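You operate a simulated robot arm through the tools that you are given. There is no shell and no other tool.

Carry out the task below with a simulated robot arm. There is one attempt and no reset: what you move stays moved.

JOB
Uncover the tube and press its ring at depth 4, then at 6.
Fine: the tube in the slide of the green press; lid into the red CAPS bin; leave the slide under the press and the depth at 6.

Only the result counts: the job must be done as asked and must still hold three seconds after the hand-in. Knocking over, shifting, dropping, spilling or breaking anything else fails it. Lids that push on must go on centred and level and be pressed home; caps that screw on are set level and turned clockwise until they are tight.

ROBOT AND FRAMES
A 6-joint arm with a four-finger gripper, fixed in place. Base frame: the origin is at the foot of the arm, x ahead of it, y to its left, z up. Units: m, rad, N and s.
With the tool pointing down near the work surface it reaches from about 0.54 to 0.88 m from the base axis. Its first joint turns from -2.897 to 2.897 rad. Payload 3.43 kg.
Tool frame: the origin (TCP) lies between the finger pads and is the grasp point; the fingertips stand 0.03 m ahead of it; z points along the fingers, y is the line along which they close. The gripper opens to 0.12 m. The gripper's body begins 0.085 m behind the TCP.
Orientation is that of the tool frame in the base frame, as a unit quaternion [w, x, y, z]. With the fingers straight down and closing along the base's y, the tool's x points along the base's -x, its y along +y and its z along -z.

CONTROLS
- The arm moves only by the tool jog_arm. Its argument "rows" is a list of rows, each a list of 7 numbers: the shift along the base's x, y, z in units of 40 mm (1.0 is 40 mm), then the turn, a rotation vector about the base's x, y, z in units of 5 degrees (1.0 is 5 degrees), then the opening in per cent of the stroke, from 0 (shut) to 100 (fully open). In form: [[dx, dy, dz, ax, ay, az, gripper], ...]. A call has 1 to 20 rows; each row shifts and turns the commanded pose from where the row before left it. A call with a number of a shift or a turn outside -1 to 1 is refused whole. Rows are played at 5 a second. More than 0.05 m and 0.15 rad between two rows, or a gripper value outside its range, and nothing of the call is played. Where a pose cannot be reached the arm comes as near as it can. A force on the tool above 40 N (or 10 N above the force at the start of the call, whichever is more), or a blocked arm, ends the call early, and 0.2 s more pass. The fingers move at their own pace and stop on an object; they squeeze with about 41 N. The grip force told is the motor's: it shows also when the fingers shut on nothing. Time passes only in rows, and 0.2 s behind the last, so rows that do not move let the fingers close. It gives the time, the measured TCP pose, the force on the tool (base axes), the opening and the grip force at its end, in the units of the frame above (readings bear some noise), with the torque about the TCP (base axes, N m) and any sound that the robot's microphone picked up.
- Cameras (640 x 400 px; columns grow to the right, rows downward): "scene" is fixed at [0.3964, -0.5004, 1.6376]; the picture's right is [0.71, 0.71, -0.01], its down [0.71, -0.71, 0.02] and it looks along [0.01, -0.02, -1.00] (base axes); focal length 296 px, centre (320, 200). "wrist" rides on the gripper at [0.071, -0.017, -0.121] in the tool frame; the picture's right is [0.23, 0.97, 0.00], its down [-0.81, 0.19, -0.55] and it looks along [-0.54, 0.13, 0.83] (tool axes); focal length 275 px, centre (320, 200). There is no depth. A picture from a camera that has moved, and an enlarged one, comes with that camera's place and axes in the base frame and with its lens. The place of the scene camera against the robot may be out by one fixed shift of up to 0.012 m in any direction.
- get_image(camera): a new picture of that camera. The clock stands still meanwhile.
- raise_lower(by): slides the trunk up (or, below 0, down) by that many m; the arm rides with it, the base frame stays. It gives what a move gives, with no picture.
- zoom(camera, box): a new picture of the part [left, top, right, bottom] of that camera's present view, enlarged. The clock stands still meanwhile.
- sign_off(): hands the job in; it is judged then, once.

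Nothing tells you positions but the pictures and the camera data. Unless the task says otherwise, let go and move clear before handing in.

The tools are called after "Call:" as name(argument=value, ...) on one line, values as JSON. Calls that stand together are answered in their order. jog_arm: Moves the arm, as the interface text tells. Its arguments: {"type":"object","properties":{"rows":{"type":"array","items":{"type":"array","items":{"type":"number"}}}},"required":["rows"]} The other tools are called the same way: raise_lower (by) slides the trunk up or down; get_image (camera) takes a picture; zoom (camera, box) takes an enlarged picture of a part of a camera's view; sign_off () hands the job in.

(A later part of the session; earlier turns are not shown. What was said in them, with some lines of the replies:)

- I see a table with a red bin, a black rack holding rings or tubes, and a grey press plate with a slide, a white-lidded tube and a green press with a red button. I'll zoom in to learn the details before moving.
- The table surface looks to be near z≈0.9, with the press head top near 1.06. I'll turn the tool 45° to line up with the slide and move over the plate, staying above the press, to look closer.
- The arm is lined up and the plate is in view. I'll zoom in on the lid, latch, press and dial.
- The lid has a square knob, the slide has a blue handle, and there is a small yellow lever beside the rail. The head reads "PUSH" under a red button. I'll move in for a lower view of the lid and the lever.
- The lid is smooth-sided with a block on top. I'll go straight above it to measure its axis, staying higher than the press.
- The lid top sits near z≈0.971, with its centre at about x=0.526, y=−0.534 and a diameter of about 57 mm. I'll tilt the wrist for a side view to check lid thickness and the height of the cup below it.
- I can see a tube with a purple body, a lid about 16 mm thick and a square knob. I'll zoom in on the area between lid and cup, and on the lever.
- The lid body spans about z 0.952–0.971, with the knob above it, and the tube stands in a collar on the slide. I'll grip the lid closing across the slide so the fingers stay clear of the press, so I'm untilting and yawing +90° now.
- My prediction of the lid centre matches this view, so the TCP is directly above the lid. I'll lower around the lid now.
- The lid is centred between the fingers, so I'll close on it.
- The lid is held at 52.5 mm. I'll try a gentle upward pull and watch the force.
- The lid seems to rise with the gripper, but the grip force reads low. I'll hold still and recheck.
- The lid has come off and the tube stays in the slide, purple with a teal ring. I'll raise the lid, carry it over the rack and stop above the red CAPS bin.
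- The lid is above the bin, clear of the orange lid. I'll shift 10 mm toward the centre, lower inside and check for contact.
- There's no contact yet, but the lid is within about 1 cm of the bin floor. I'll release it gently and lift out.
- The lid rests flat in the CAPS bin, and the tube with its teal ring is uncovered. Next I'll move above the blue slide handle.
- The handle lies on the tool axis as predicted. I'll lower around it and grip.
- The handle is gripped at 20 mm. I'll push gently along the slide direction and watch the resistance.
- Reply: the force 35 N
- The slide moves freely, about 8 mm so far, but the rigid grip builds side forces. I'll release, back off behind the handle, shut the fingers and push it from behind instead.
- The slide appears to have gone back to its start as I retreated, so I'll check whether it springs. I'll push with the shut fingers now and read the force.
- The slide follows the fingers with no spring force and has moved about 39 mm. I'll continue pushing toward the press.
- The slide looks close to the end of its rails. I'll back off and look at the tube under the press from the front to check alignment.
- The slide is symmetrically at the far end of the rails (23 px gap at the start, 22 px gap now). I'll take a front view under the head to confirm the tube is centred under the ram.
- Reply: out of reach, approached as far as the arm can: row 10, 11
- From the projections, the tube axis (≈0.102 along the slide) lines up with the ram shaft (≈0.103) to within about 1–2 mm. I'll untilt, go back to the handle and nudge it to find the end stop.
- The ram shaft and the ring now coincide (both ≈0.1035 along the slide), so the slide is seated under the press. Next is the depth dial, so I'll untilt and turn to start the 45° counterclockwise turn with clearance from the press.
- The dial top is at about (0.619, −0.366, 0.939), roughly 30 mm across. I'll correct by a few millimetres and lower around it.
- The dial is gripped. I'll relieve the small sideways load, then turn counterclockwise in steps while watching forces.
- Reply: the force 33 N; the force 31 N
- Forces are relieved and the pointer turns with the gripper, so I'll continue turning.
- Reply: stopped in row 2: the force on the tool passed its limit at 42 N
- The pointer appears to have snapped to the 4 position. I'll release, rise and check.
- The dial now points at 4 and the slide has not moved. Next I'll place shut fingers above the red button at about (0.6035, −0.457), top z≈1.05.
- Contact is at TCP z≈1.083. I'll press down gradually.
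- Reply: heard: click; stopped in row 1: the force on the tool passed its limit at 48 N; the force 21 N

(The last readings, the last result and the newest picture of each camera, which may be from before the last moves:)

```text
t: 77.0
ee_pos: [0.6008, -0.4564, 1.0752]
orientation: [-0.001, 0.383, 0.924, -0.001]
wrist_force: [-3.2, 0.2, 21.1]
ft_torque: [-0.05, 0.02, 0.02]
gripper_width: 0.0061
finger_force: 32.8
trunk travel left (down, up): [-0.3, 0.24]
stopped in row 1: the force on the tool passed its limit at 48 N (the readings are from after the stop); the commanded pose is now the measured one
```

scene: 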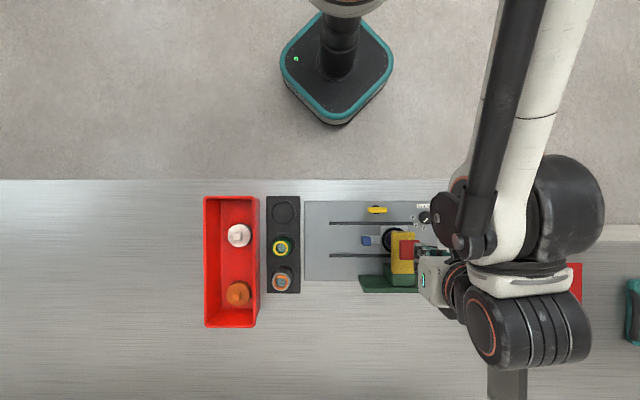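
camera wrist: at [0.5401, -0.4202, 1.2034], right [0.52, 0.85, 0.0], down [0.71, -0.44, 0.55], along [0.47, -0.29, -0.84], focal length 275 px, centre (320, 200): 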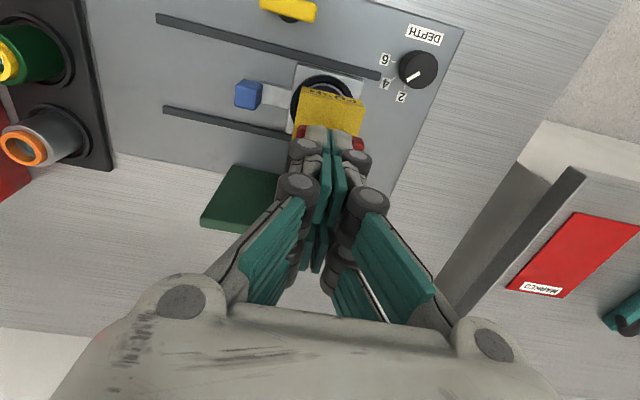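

A click was heard and the press bottomed out at depth 4. I'll rise and go above the dial to set depth 6.

Call:
jog_arm(rows=[[0, 0, 0.3, 0, 0, 0, 0], [0, 0, 0.5, 0, 0, 0, 0], [0, 0, 0.6, 0, 0, 0, 0], [0.155, 0.76, 0, 0, 0, 0, 30], [0.155, 0.76, 0, 0, 0, 0, 60], [0.155, 0.76, 0, 0, 0, 0, 60], [0, 0, 0, 0, 0, 0, 60], [0, 0, 0, 0, 0, 0, 60]])

Call:
get_image(camera="wrist")

Call:
zoom(camera="wrist", box=[280, 50, 370, 140])

Call:
zoom(camera="scene", box=[300, 190, 450, 300])

```text
t: 78.8
ee_pos: [0.6221, -0.3648, 1.1282]
orientation: [-0.002, 0.383, 0.924, -0.001]
wrist_force: [-0.2, 0.1, 0.4]
ft_torque: [0.0, -0.01, 0.02]
gripper_width: 0.0721
finger_force: 0.0
trunk travel left (down, up): [-0.3, 0.24]
```

```text
taken
camera wrist: at [0.5598, -0.3275, 1.2492], right [0.52, 0.85, 0.0], down [0.71, -0.44, 0.55], along [0.47, -0.29, -0.83], focal length 275 px, centre (320, 200)
```

wrist: 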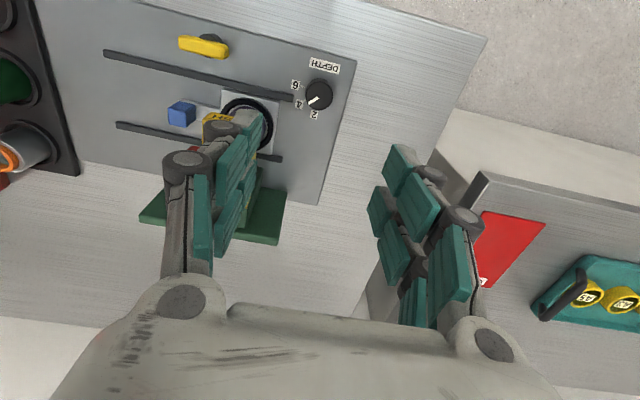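

```text
4.44 times, centred on (325, 95) of wrist
camera zoom: at [0.5598, -0.3275, 1.2492], right [0.52, 0.85, 0.0], down [0.71, -0.44, 0.55], along [0.47, -0.29, -0.83], focal length 1224 px, centre (298, 667)
```

zoom: 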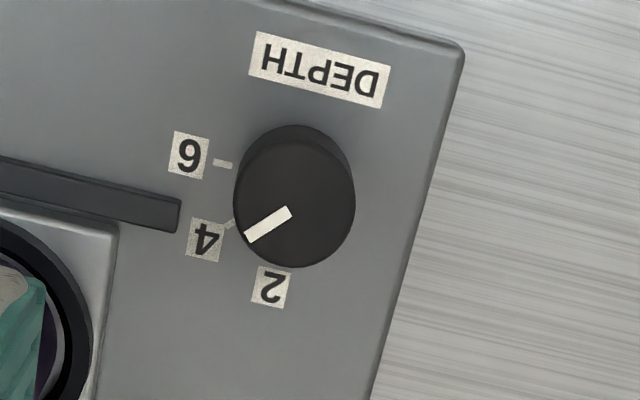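

```text
3.64 times, centred on (375, 245) of scene
camera zoom: at [0.3964, -0.5004, 1.6376], right [0.71, 0.71, -0.01], down [0.71, -0.71, 0.02], along [0.01, -0.02, -1.0], focal length 1077 px, centre (120, 36)
```

zoom: 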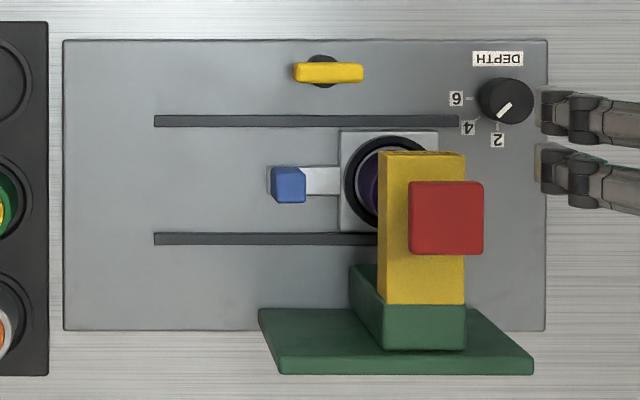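

The dial still points at 4 and its centre is confirmed at about (0.620, −0.366). I'll lower around it for the clockwise turn to 6.

Call:
jog_arm(rows=[[-0.05, -0.035, -0.7, 0, 0, 0, 55], [0, 0, -0.9, 0, 0, 0, 55], [0, 0, -0.9, 0, 0, 0, 55], [0, 0, -0.9, 0, 0, 0, 55], [0, 0, -0.9, 0, 0, 0, 55], [0, 0, -0.2, 0, 0, 0, 55], [0, 0, 0, 0, 0, 0, 55]])

Call:
get_image(camera="wrist")

```text
t: 80.4
ee_pos: [0.6201, -0.3667, 0.9473]
orientation: [-0.001, 0.382, 0.924, 0.0]
wrist_force: [1.7, -0.3, -0.2]
ft_torque: [0.01, -0.04, 0.02]
gripper_width: 0.0658
finger_force: 0.0
trunk travel left (down, up): [-0.3, 0.24]
```

```text
taken
camera wrist: at [0.5584, -0.3292, 1.0679], right [0.53, 0.85, 0.0], down [0.71, -0.44, 0.55], along [0.47, -0.29, -0.83], focal length 275 px, centre (320, 200)
```

wrist: 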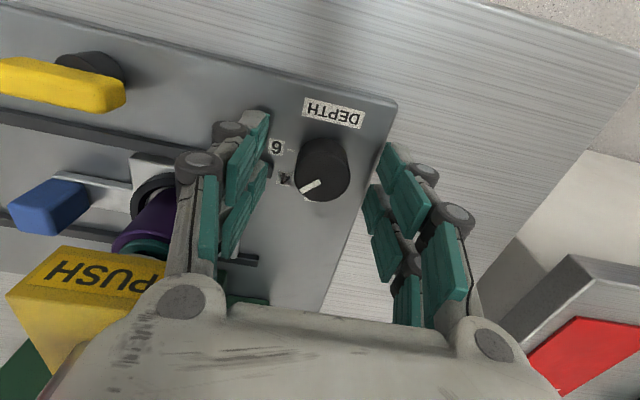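

Call:
jog_arm(rows=[[0, 0, 0, 0, 0, 0, 35], [0, 0, 0, 0, 0, 0, 20], [0, 0, 0, 0, 0, 0, 10], [0, 0, 0, 0, 0, 0, 10]])

Call:
jog_arm(rows=[[0, 0, 0, 0, 0, -1, 10], [0, 0, 0, 0, 0, -1, 10]])

```text
t: 81.4
ee_pos: [0.6199, -0.366, 0.949]
orientation: [0.0, 0.382, 0.924, 0.001]
wrist_force: [-4.4, 2.0, 24.8]
ft_torque: [0.49, 0.25, -0.04]
gripper_width: 0.0285
finger_force: 44.9
trunk travel left (down, up): [-0.3, 0.24]
```

```text
t: 82.0
ee_pos: [0.6187, -0.3647, 0.9479]
orientation: [-0.001, 0.461, 0.888, 0.0]
wrist_force: [-4.2, 11.3, 15.7]
ft_torque: [0.03, -0.04, 0.25]
gripper_width: 0.0282
finger_force: 44.8
trunk travel left (down, up): [-0.3, 0.24]
```

Call:
jog_arm(rows=[[-0.006, 0.015, 0.015, 0, 0, -1, 10], [0, 0, 0, 0, 0, -1, 10]])

Call:
zoom(camera="wrist", box=[240, 100, 400, 240])

```text
t: 82.6
ee_pos: [0.619, -0.3652, 0.9485]
orientation: [-0.001, 0.538, 0.843, 0.0]
wrist_force: [-7.6, 19.9, -6.6]
ft_torque: [-2.83, 0.68, 0.7]
gripper_width: 0.0286
finger_force: 44.9
trunk travel left (down, up): [-0.3, 0.24]
```

```text
2.86 times, centred on (320, 170) of wrist
camera zoom: at [0.5741, -0.3085, 1.0697], right [0.79, 0.62, 0.0], down [0.52, -0.65, 0.55], along [0.34, -0.43, -0.83], focal length 786 px, centre (320, 286)
```

zoom: 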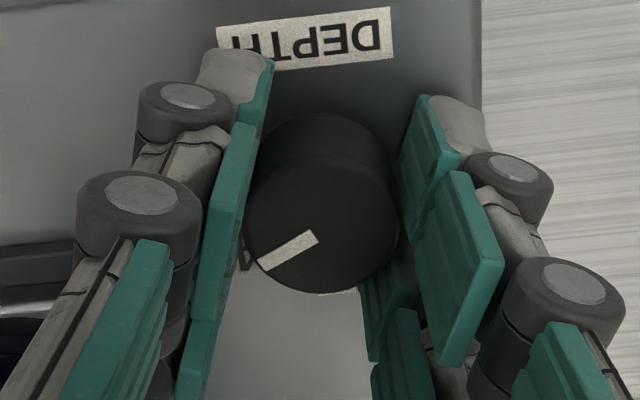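

Call:
jog_arm(rows=[[-0.01, 0.025, 0, 0, 0, -0.5, 10]])

Call:
jog_arm(rows=[[0, 0.01, 0, 0, 0, -1, 10]])

```text
t: 83.0
ee_pos: [0.6182, -0.3646, 0.9477]
orientation: [-0.002, 0.556, 0.831, 0.001]
wrist_force: [-4.8, 18.8, -13.1]
ft_torque: [-2.06, 0.76, 0.55]
gripper_width: 0.0285
finger_force: 45.0
trunk travel left (down, up): [-0.3, 0.24]
```

```text
t: 83.4
ee_pos: [0.6186, -0.365, 0.9489]
orientation: [-0.002, 0.592, 0.806, -0.001]
wrist_force: [-8.6, 18.0, -13.1]
ft_torque: [-1.85, 0.79, 0.56]
gripper_width: 0.0286
finger_force: 45.1
trunk travel left (down, up): [-0.3, 0.24]
```

Call:
jog_arm(rows=[[-0.01, 0.02, 0, 0, 0, -1, 10]])

Call:
zoom(camera="wrist", box=[240, 100, 400, 240])

```text
t: 83.8
ee_pos: [0.6182, -0.3653, 0.949]
orientation: [-0.001, 0.626, 0.779, -0.001]
wrist_force: [-4.0, 9.1, -12.1]
ft_torque: [-0.26, 0.51, 0.52]
gripper_width: 0.0287
finger_force: 44.7
trunk travel left (down, up): [-0.3, 0.24]
```

```text
2.86 times, centred on (320, 170) of wrist
camera zoom: at [0.5874, -0.3003, 1.0698], right [0.9, 0.43, 0.0], down [0.36, -0.75, 0.55], along [0.24, -0.5, -0.83], focal length 786 px, centre (320, 286)
```

zoom: 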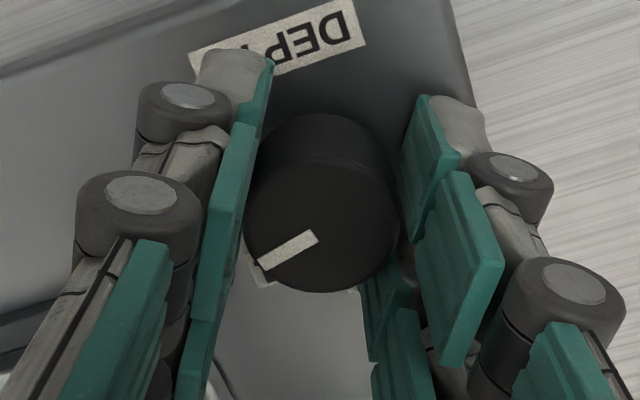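

Call:
jog_arm(rows=[[0, 0.01, 0, 0, 0, -1, 10]])

Call:
jog_arm(rows=[[0, 0.005, 0, 0, 0, -1, 10]])

Call:
jog_arm(rows=[[0, 0, 0, 0, 0, -0.5, 10]])

Call:
zoom(camera="wrist", box=[240, 100, 400, 240])

```text
t: 84.2
ee_pos: [0.6191, -0.3652, 0.949]
orientation: [-0.001, 0.661, 0.75, 0.0]
wrist_force: [-2.3, 4.5, -9.4]
ft_torque: [-0.08, 0.09, -0.01]
gripper_width: 0.0286
finger_force: 45.3
trunk travel left (down, up): [-0.3, 0.24]
```

```text
t: 84.6
ee_pos: [0.6181, -0.3646, 0.9499]
orientation: [-0.002, 0.692, 0.721, 0.001]
wrist_force: [-5.0, 0.0, -9.7]
ft_torque: [-0.05, -0.08, -0.01]
gripper_width: 0.0283
finger_force: 45.2
trunk travel left (down, up): [-0.3, 0.24]
```

```text
t: 85.0
ee_pos: [0.6189, -0.3649, 0.95]
orientation: [-0.002, 0.708, 0.706, 0.0]
wrist_force: [-8.0, -1.0, -5.0]
ft_torque: [-0.14, 0.34, -0.01]
gripper_width: 0.0288
finger_force: 44.5
trunk travel left (down, up): [-0.3, 0.24]
```

```text
2.86 times, centred on (320, 170) of wrist
camera zoom: at [0.6023, -0.295, 1.0699], right [0.97, 0.23, 0.0], down [0.19, -0.81, 0.55], along [0.12, -0.54, -0.83], focal length 786 px, centre (320, 286)
```

zoom: 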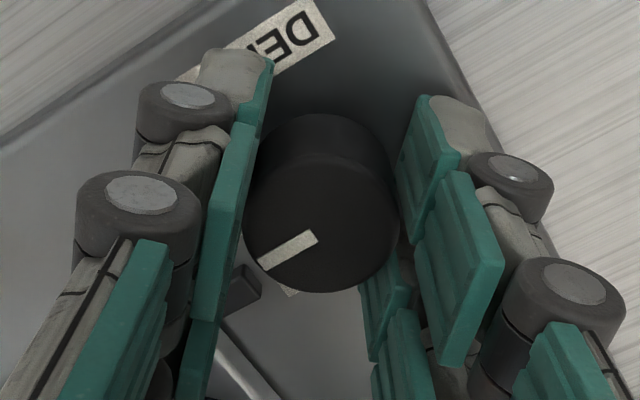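

The dial has followed the full 45° turn. I'll release, rise and verify it points at 6.

Call:
jog_arm(rows=[[0, 0, 0, 0, 0, 0, 30], [0, 0, 0, 0, 0, 0, 45], [0, 0, 0, 0, 0, 0, 50], [0, 0, 0.5, 0, 0, 0, 50], [0, 0, 0.9, 0, 0, 0, 50], [0, 0, 0.9, 0, 0, 0, 50], [0, 0, 0.9, 0, 0, 0, 50], [0, 0, 0.9, 0, 0, 0, 50], [0, 0, 0, 0, 0, 0, 50]])

Call:
zoom(camera="wrist", box=[280, 50, 370, 140])

Call:
zoom(camera="scene", box=[300, 190, 450, 300])

Call:
zoom(camera="wrist", box=[230, 130, 400, 310])

```text
t: 87.0
ee_pos: [0.6177, -0.3658, 1.1115]
orientation: [-0.001, 0.707, 0.707, 0.0]
wrist_force: [0.0, -0.5, 0.4]
ft_torque: [0.02, -0.02, 0.0]
gripper_width: 0.0601
finger_force: 0.0
trunk travel left (down, up): [-0.3, 0.24]
```

```text
4.44 times, centred on (325, 95) of wrist
camera zoom: at [0.6016, -0.2954, 1.2324], right [0.97, 0.23, 0.0], down [0.19, -0.81, 0.55], along [0.13, -0.54, -0.83], focal length 1224 px, centre (298, 667)
```

zoom: 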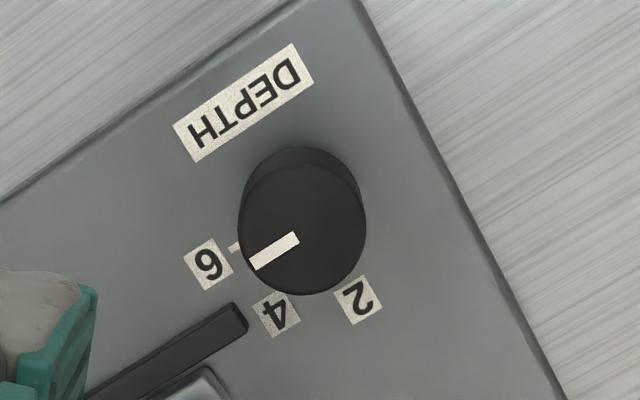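

```text
3.64 times, centred on (375, 245) of scene
camera zoom: at [0.3964, -0.5004, 1.6376], right [0.71, 0.71, -0.01], down [0.71, -0.71, 0.02], along [0.01, -0.02, -1.0], focal length 1077 px, centre (120, 36)
```

zoom: 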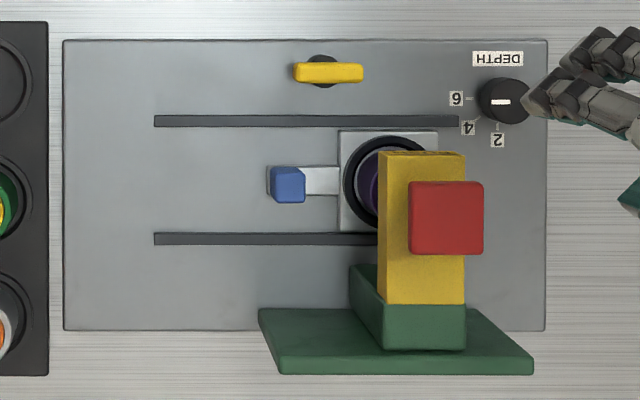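

```text
2.22 times, centred on (315, 220) of wrist
camera zoom: at [0.6016, -0.2954, 1.2324], right [0.97, 0.23, 0.0], down [0.19, -0.81, 0.55], along [0.13, -0.54, -0.83], focal length 612 px, centre (331, 156)
```

zoom: 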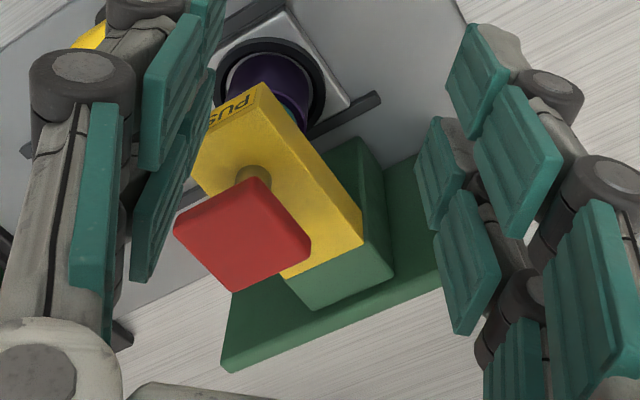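

The dial points squarely at 6, the button is back up and the slide is unchanged. I'll return above the red button for the second press.

Call:
jog_arm(rows=[[0, 0, 0.7, 0, 0, 0, 20], [-0.128, -0.762, 0, 0, 0, 1, 0], [-0.128, -0.762, 0, 0, 0, 1, 0], [-0.128, -0.762, 0, 0, 0, 1, 0], [0, 0, 0, 0, 0, 1, 0], [0, 0, 0, 0, 0, 1, 0], [0, 0, 0, 0, 0, 1, 0], [0, 0, 0, 0, 0, 1, 0], [0, 0, 0, 0, 0, 1, 0], [0, 0, 0, 0, 0, 1, 0], [0, 0, 0, 0, 0, 0, 0]])

Call:
get_image(camera="wrist")

```text
t: 89.4
ee_pos: [0.6026, -0.4568, 1.1411]
orientation: [-0.002, 0.381, 0.924, 0.0]
wrist_force: [0.5, 0.9, 0.2]
ft_torque: [0.01, 0.02, -0.02]
gripper_width: 0.0
finger_force: 33.2
trunk travel left (down, up): [-0.3, 0.24]
```

```text
taken
camera wrist: at [0.5416, -0.4182, 1.2616], right [0.52, 0.85, 0.0], down [0.71, -0.44, 0.55], along [0.47, -0.29, -0.83], focal length 275 px, centre (320, 200)
```

wrist: 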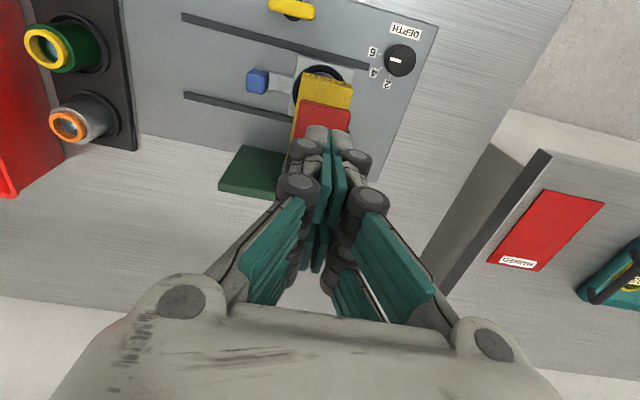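

Call:
jog_arm(rows=[[0, 0, -0.65, 0, 0, 0, 0], [0, 0, -0.65, 0, 0, 0, 0], [0, 0, 0, 0, 0, 0, 0]])

Call:
jog_arm(rows=[[0, 0, -0.1, 0, 0, 0, 0], [0, 0, -0.1, 0, 0, 0, 0]])

Call:
jog_arm(rows=[[0, 0, -0.1, 0, 0, 0, 0], [0, 0, -0.1, 0, 0, 0, 0]])

```text
t: 90.2
ee_pos: [0.6025, -0.4545, 1.0877]
orientation: [-0.001, 0.382, 0.924, -0.001]
wrist_force: [0.8, 0.4, -0.4]
ft_torque: [-0.01, 0.06, -0.02]
gripper_width: 0.0
finger_force: 33.1
trunk travel left (down, up): [-0.3, 0.24]
```

```text
t: 90.8
ee_pos: [0.6031, -0.455, 1.0811]
orientation: [-0.001, 0.383, 0.924, 0.0]
wrist_force: [-0.1, 0.6, 1.4]
ft_torque: [0.0, -0.03, 0.03]
gripper_width: 0.0
finger_force: 33.8
trunk travel left (down, up): [-0.3, 0.24]
```

```text
t: 91.4
ee_pos: [0.602, -0.4543, 1.0727]
orientation: [-0.001, 0.383, 0.924, 0.0]
wrist_force: [0.0, 1.7, 8.4]
ft_torque: [0.02, -0.11, -0.02]
gripper_width: 0.0062
finger_force: 33.4
trunk travel left (down, up): [-0.3, 0.24]
heard: click
```

A click again. I'll press slightly further to make sure it bottoms at depth 6.

Call:
jog_arm(rows=[[0, 0, -0.05, 0, 0, 0, 0]])

```text
t: 91.8
ee_pos: [0.6031, -0.4541, 1.0717]
orientation: [0.0, 0.383, 0.924, 0.0]
wrist_force: [4.6, -3.6, 30.2]
ft_torque: [-0.07, -0.11, 0.02]
gripper_width: 0.0061
finger_force: 33.3
trunk travel left (down, up): [-0.3, 0.24]
```

The press has bottomed at 30 N, a little deeper than before. I'll lift clear and inspect the result.

Call:
jog_arm(rows=[[0, 0, 0.3, 0, 0, 0, 0], [0, 0, 0.6, 0, 0, 0, 0], [0, 0, 0.9, 0, 0, 0, 0], [-0.5, 0.5, 0, 0, 0, 0, 0], [-0.5, 0.5, 0, 0, 0, 0, 50], [-0.5, 0.5, 0, 0, 0, 0, 100], [-0.5, 0.5, 0, 0, 0, 0, 100], [0, 0, -0.25, -0.707, -0.707, 0, 100], [0, 0, -0.25, -0.707, -0.707, 0, 100], [0, 0, -0.25, -0.707, -0.707, 0, 100], [0, 0, -0.25, -0.707, -0.707, 0, 100], [0, 0, -0.25, -0.707, -0.707, 0, 100], [0, 0, 0, 0, 0, 0, 100]])

Call:
get_image(camera="wrist")

Call:
zoom(camera="wrist", box=[240, 90, 400, 240])

Call:
get_image(camera="scene")

Call:
zoom(camera="scene", box=[300, 190, 450, 300])

```text
t: 94.6
ee_pos: [0.5216, -0.3753, 1.0919]
orientation: [0.199, 0.373, 0.902, -0.083]
wrist_force: [0.5, 0.6, -0.1]
ft_torque: [0.02, 0.05, 0.0]
gripper_width: 0.12
finger_force: 0.0
trunk travel left (down, up): [-0.3, 0.24]
```

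```text
taken
camera wrist: at [0.4291, -0.3063, 1.1711], right [0.54, 0.84, -0.1], down [0.49, -0.22, 0.84], along [0.68, -0.5, -0.53], focal length 275 px, centre (320, 200)
```

wrist: 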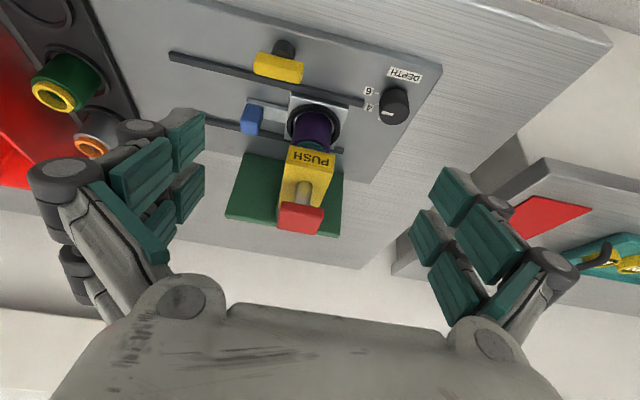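

```text
2.67 times, centred on (320, 165) of wrist
camera zoom: at [0.4291, -0.3063, 1.1711], right [0.54, 0.84, -0.1], down [0.49, -0.22, 0.84], along [0.68, -0.5, -0.53], focal length 734 px, centre (320, 293)
```

zoom: 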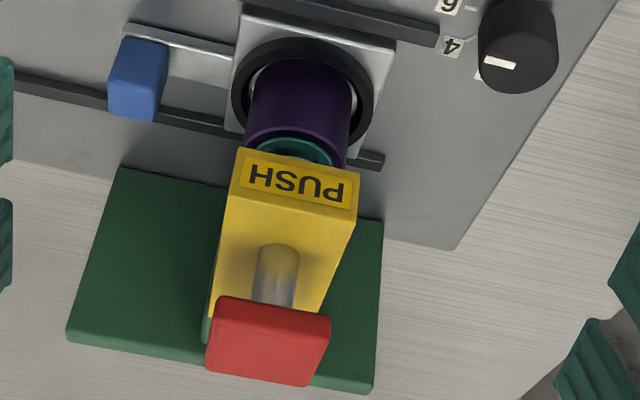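

```text
taken
```

scene: 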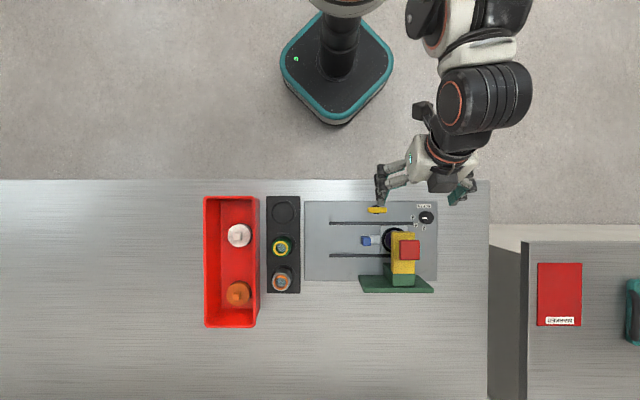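

```text
3.64 times, centred on (375, 245) of scene
camera zoom: at [0.3964, -0.5004, 1.6376], right [0.71, 0.71, -0.01], down [0.71, -0.71, 0.02], along [0.01, -0.02, -1.0], focal length 1077 px, centre (120, 36)
```

zoom: 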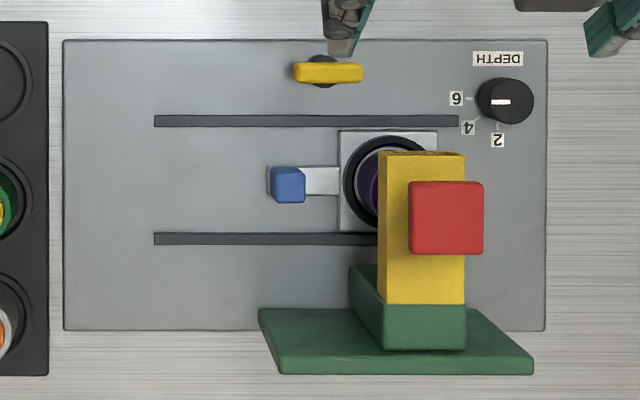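

Call:
zoom(camera="wrist", box=[280, 95, 350, 165])

Call:
jog_arm(rows=[[-0.2, 0.2, -0.4, 0, 0, 0, 100], [0, 0, -0.4, -0.5, -0.5, 0, 100], [0, 0, -0.4, -0.5, -0.5, 0, 100], [0, 0, 0, 0, 0, 0, 100]])

Call:
get_image(camera="wrist")

Call:
zoom(camera="wrist", box=[270, 80, 370, 180])

```text
5.71 times, centred on (315, 130) of wrist
camera zoom: at [0.4291, -0.3063, 1.1711], right [0.54, 0.84, -0.1], down [0.49, -0.22, 0.84], along [0.68, -0.5, -0.53], focal length 1573 px, centre (349, 600)
```

zoom: 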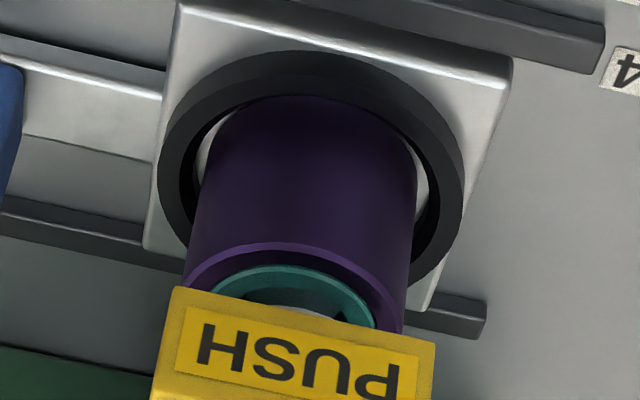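

```text
t: 95.6
ee_pos: [0.5133, -0.368, 1.0465]
orientation: [0.255, 0.368, 0.888, -0.106]
wrist_force: [0.2, -0.4, 0.8]
ft_torque: [-0.02, -0.01, 0.04]
gripper_width: 0.1198
finger_force: 0.1
trunk travel left (down, up): [-0.3, 0.24]
```

```text
taken
camera wrist: at [0.4147, -0.2924, 1.1101], right [0.55, 0.83, -0.12], down [0.42, -0.14, 0.9], along [0.72, -0.55, -0.42], focal length 275 px, centre (320, 200)
```

wrist: 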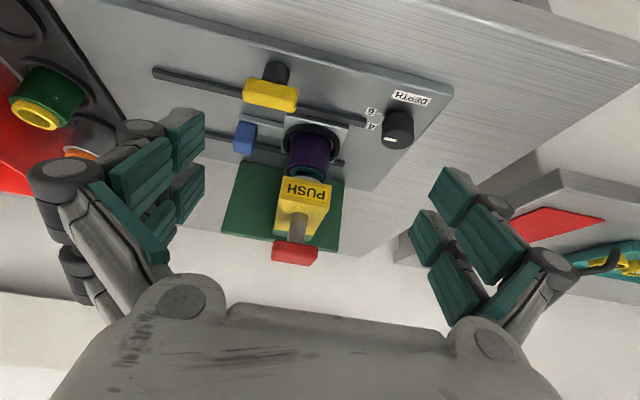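

```text
4.00 times, centred on (320, 130) of wrist
camera zoom: at [0.4147, -0.2924, 1.1101], right [0.55, 0.83, -0.12], down [0.42, -0.14, 0.9], along [0.72, -0.55, -0.42], focal length 1101 px, centre (320, 480)
```

zoom: 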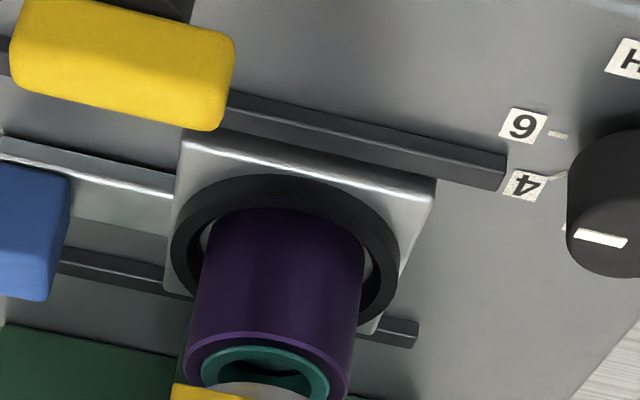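

The teal ring is now pushed down to nearly flush, the slide sits under the press, the dial reads 6 and the white lid is in the CAPS bin. I'll raise the arm clear and do a last check before handing in.

Call:
jog_arm(rows=[[0, 0, 0.7, 0.5, 0.5, 0, 100], [0, 0, 0.7, 0.5, 0.5, 0, 100], [0, 0, 0.7, 0.7, 0.7, 0, 100], [0, 0, 0.7, 0.7, 0.7, 0, 100], [-0.3, 0.3, 0.3, 0.7, 0.7, 0, 100], [-0.3, 0.3, 0.3, 0.7, 0.7, 0, 100], [0, 0, 0, 0, 0, 0, 100], [0, 0, 0, 0, 0, 0, 100]])

Call:
get_image(camera="scene")

Call:
zoom(camera="scene", box=[195, 185, 455, 335])

```text
t: 97.4
ee_pos: [0.4928, -0.3443, 1.1826]
orientation: [0.04, 0.383, 0.923, -0.017]
wrist_force: [1.2, -0.1, -0.2]
ft_torque: [-0.01, 0.02, -0.01]
gripper_width: 0.1197
finger_force: 0.1
trunk travel left (down, up): [-0.3, 0.24]
```

```text
taken
```

scene: 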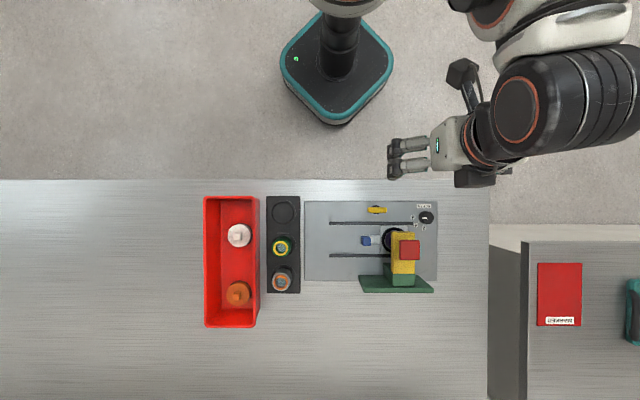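

```text
2.46 times, centred on (325, 260) of scene
camera zoom: at [0.3964, -0.5004, 1.6376], right [0.71, 0.71, -0.01], down [0.71, -0.71, 0.02], along [0.01, -0.02, -1.0], focal length 729 px, centre (308, 52)
```

zoom: 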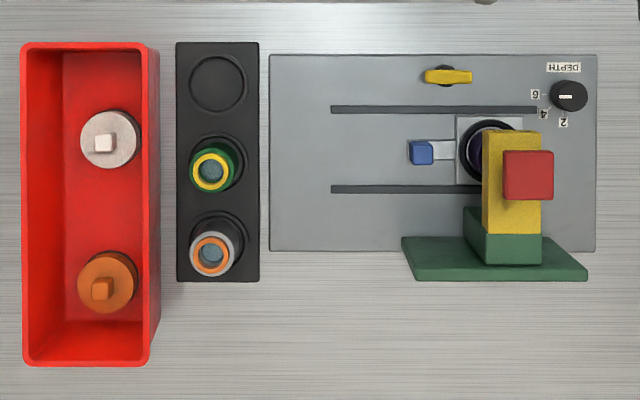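

Everything is in its final state: the lid is in the CAPS bin, the slide and tube are under the press, the depth is at 6, and the rest is undisturbed. I'm handing in.

Call:
sign_off()

```text
The job is handed in.
```

The job is done and handed in. The tube was uncovered and its ring was pressed at depth 4, then at depth 6. I haven't seen the judge's result.

- **Lid:** it pulled straight off and is lying flat in the red CAPS bin, clear of the orange lid already there.
- **Presses:** I heard a click on both presses, and each one came up against a firm stop. The teal ring now sits almost flush with the top of the tube.
- **Final state:** the tube is in the slide under the green press, and the dial points at 6. The arm is clear.

I left the yellow lever beside the rail alone, because the slide and press both worked without it. In the last pictures the rack, its tubes and the rest of the table looked undisturbed.
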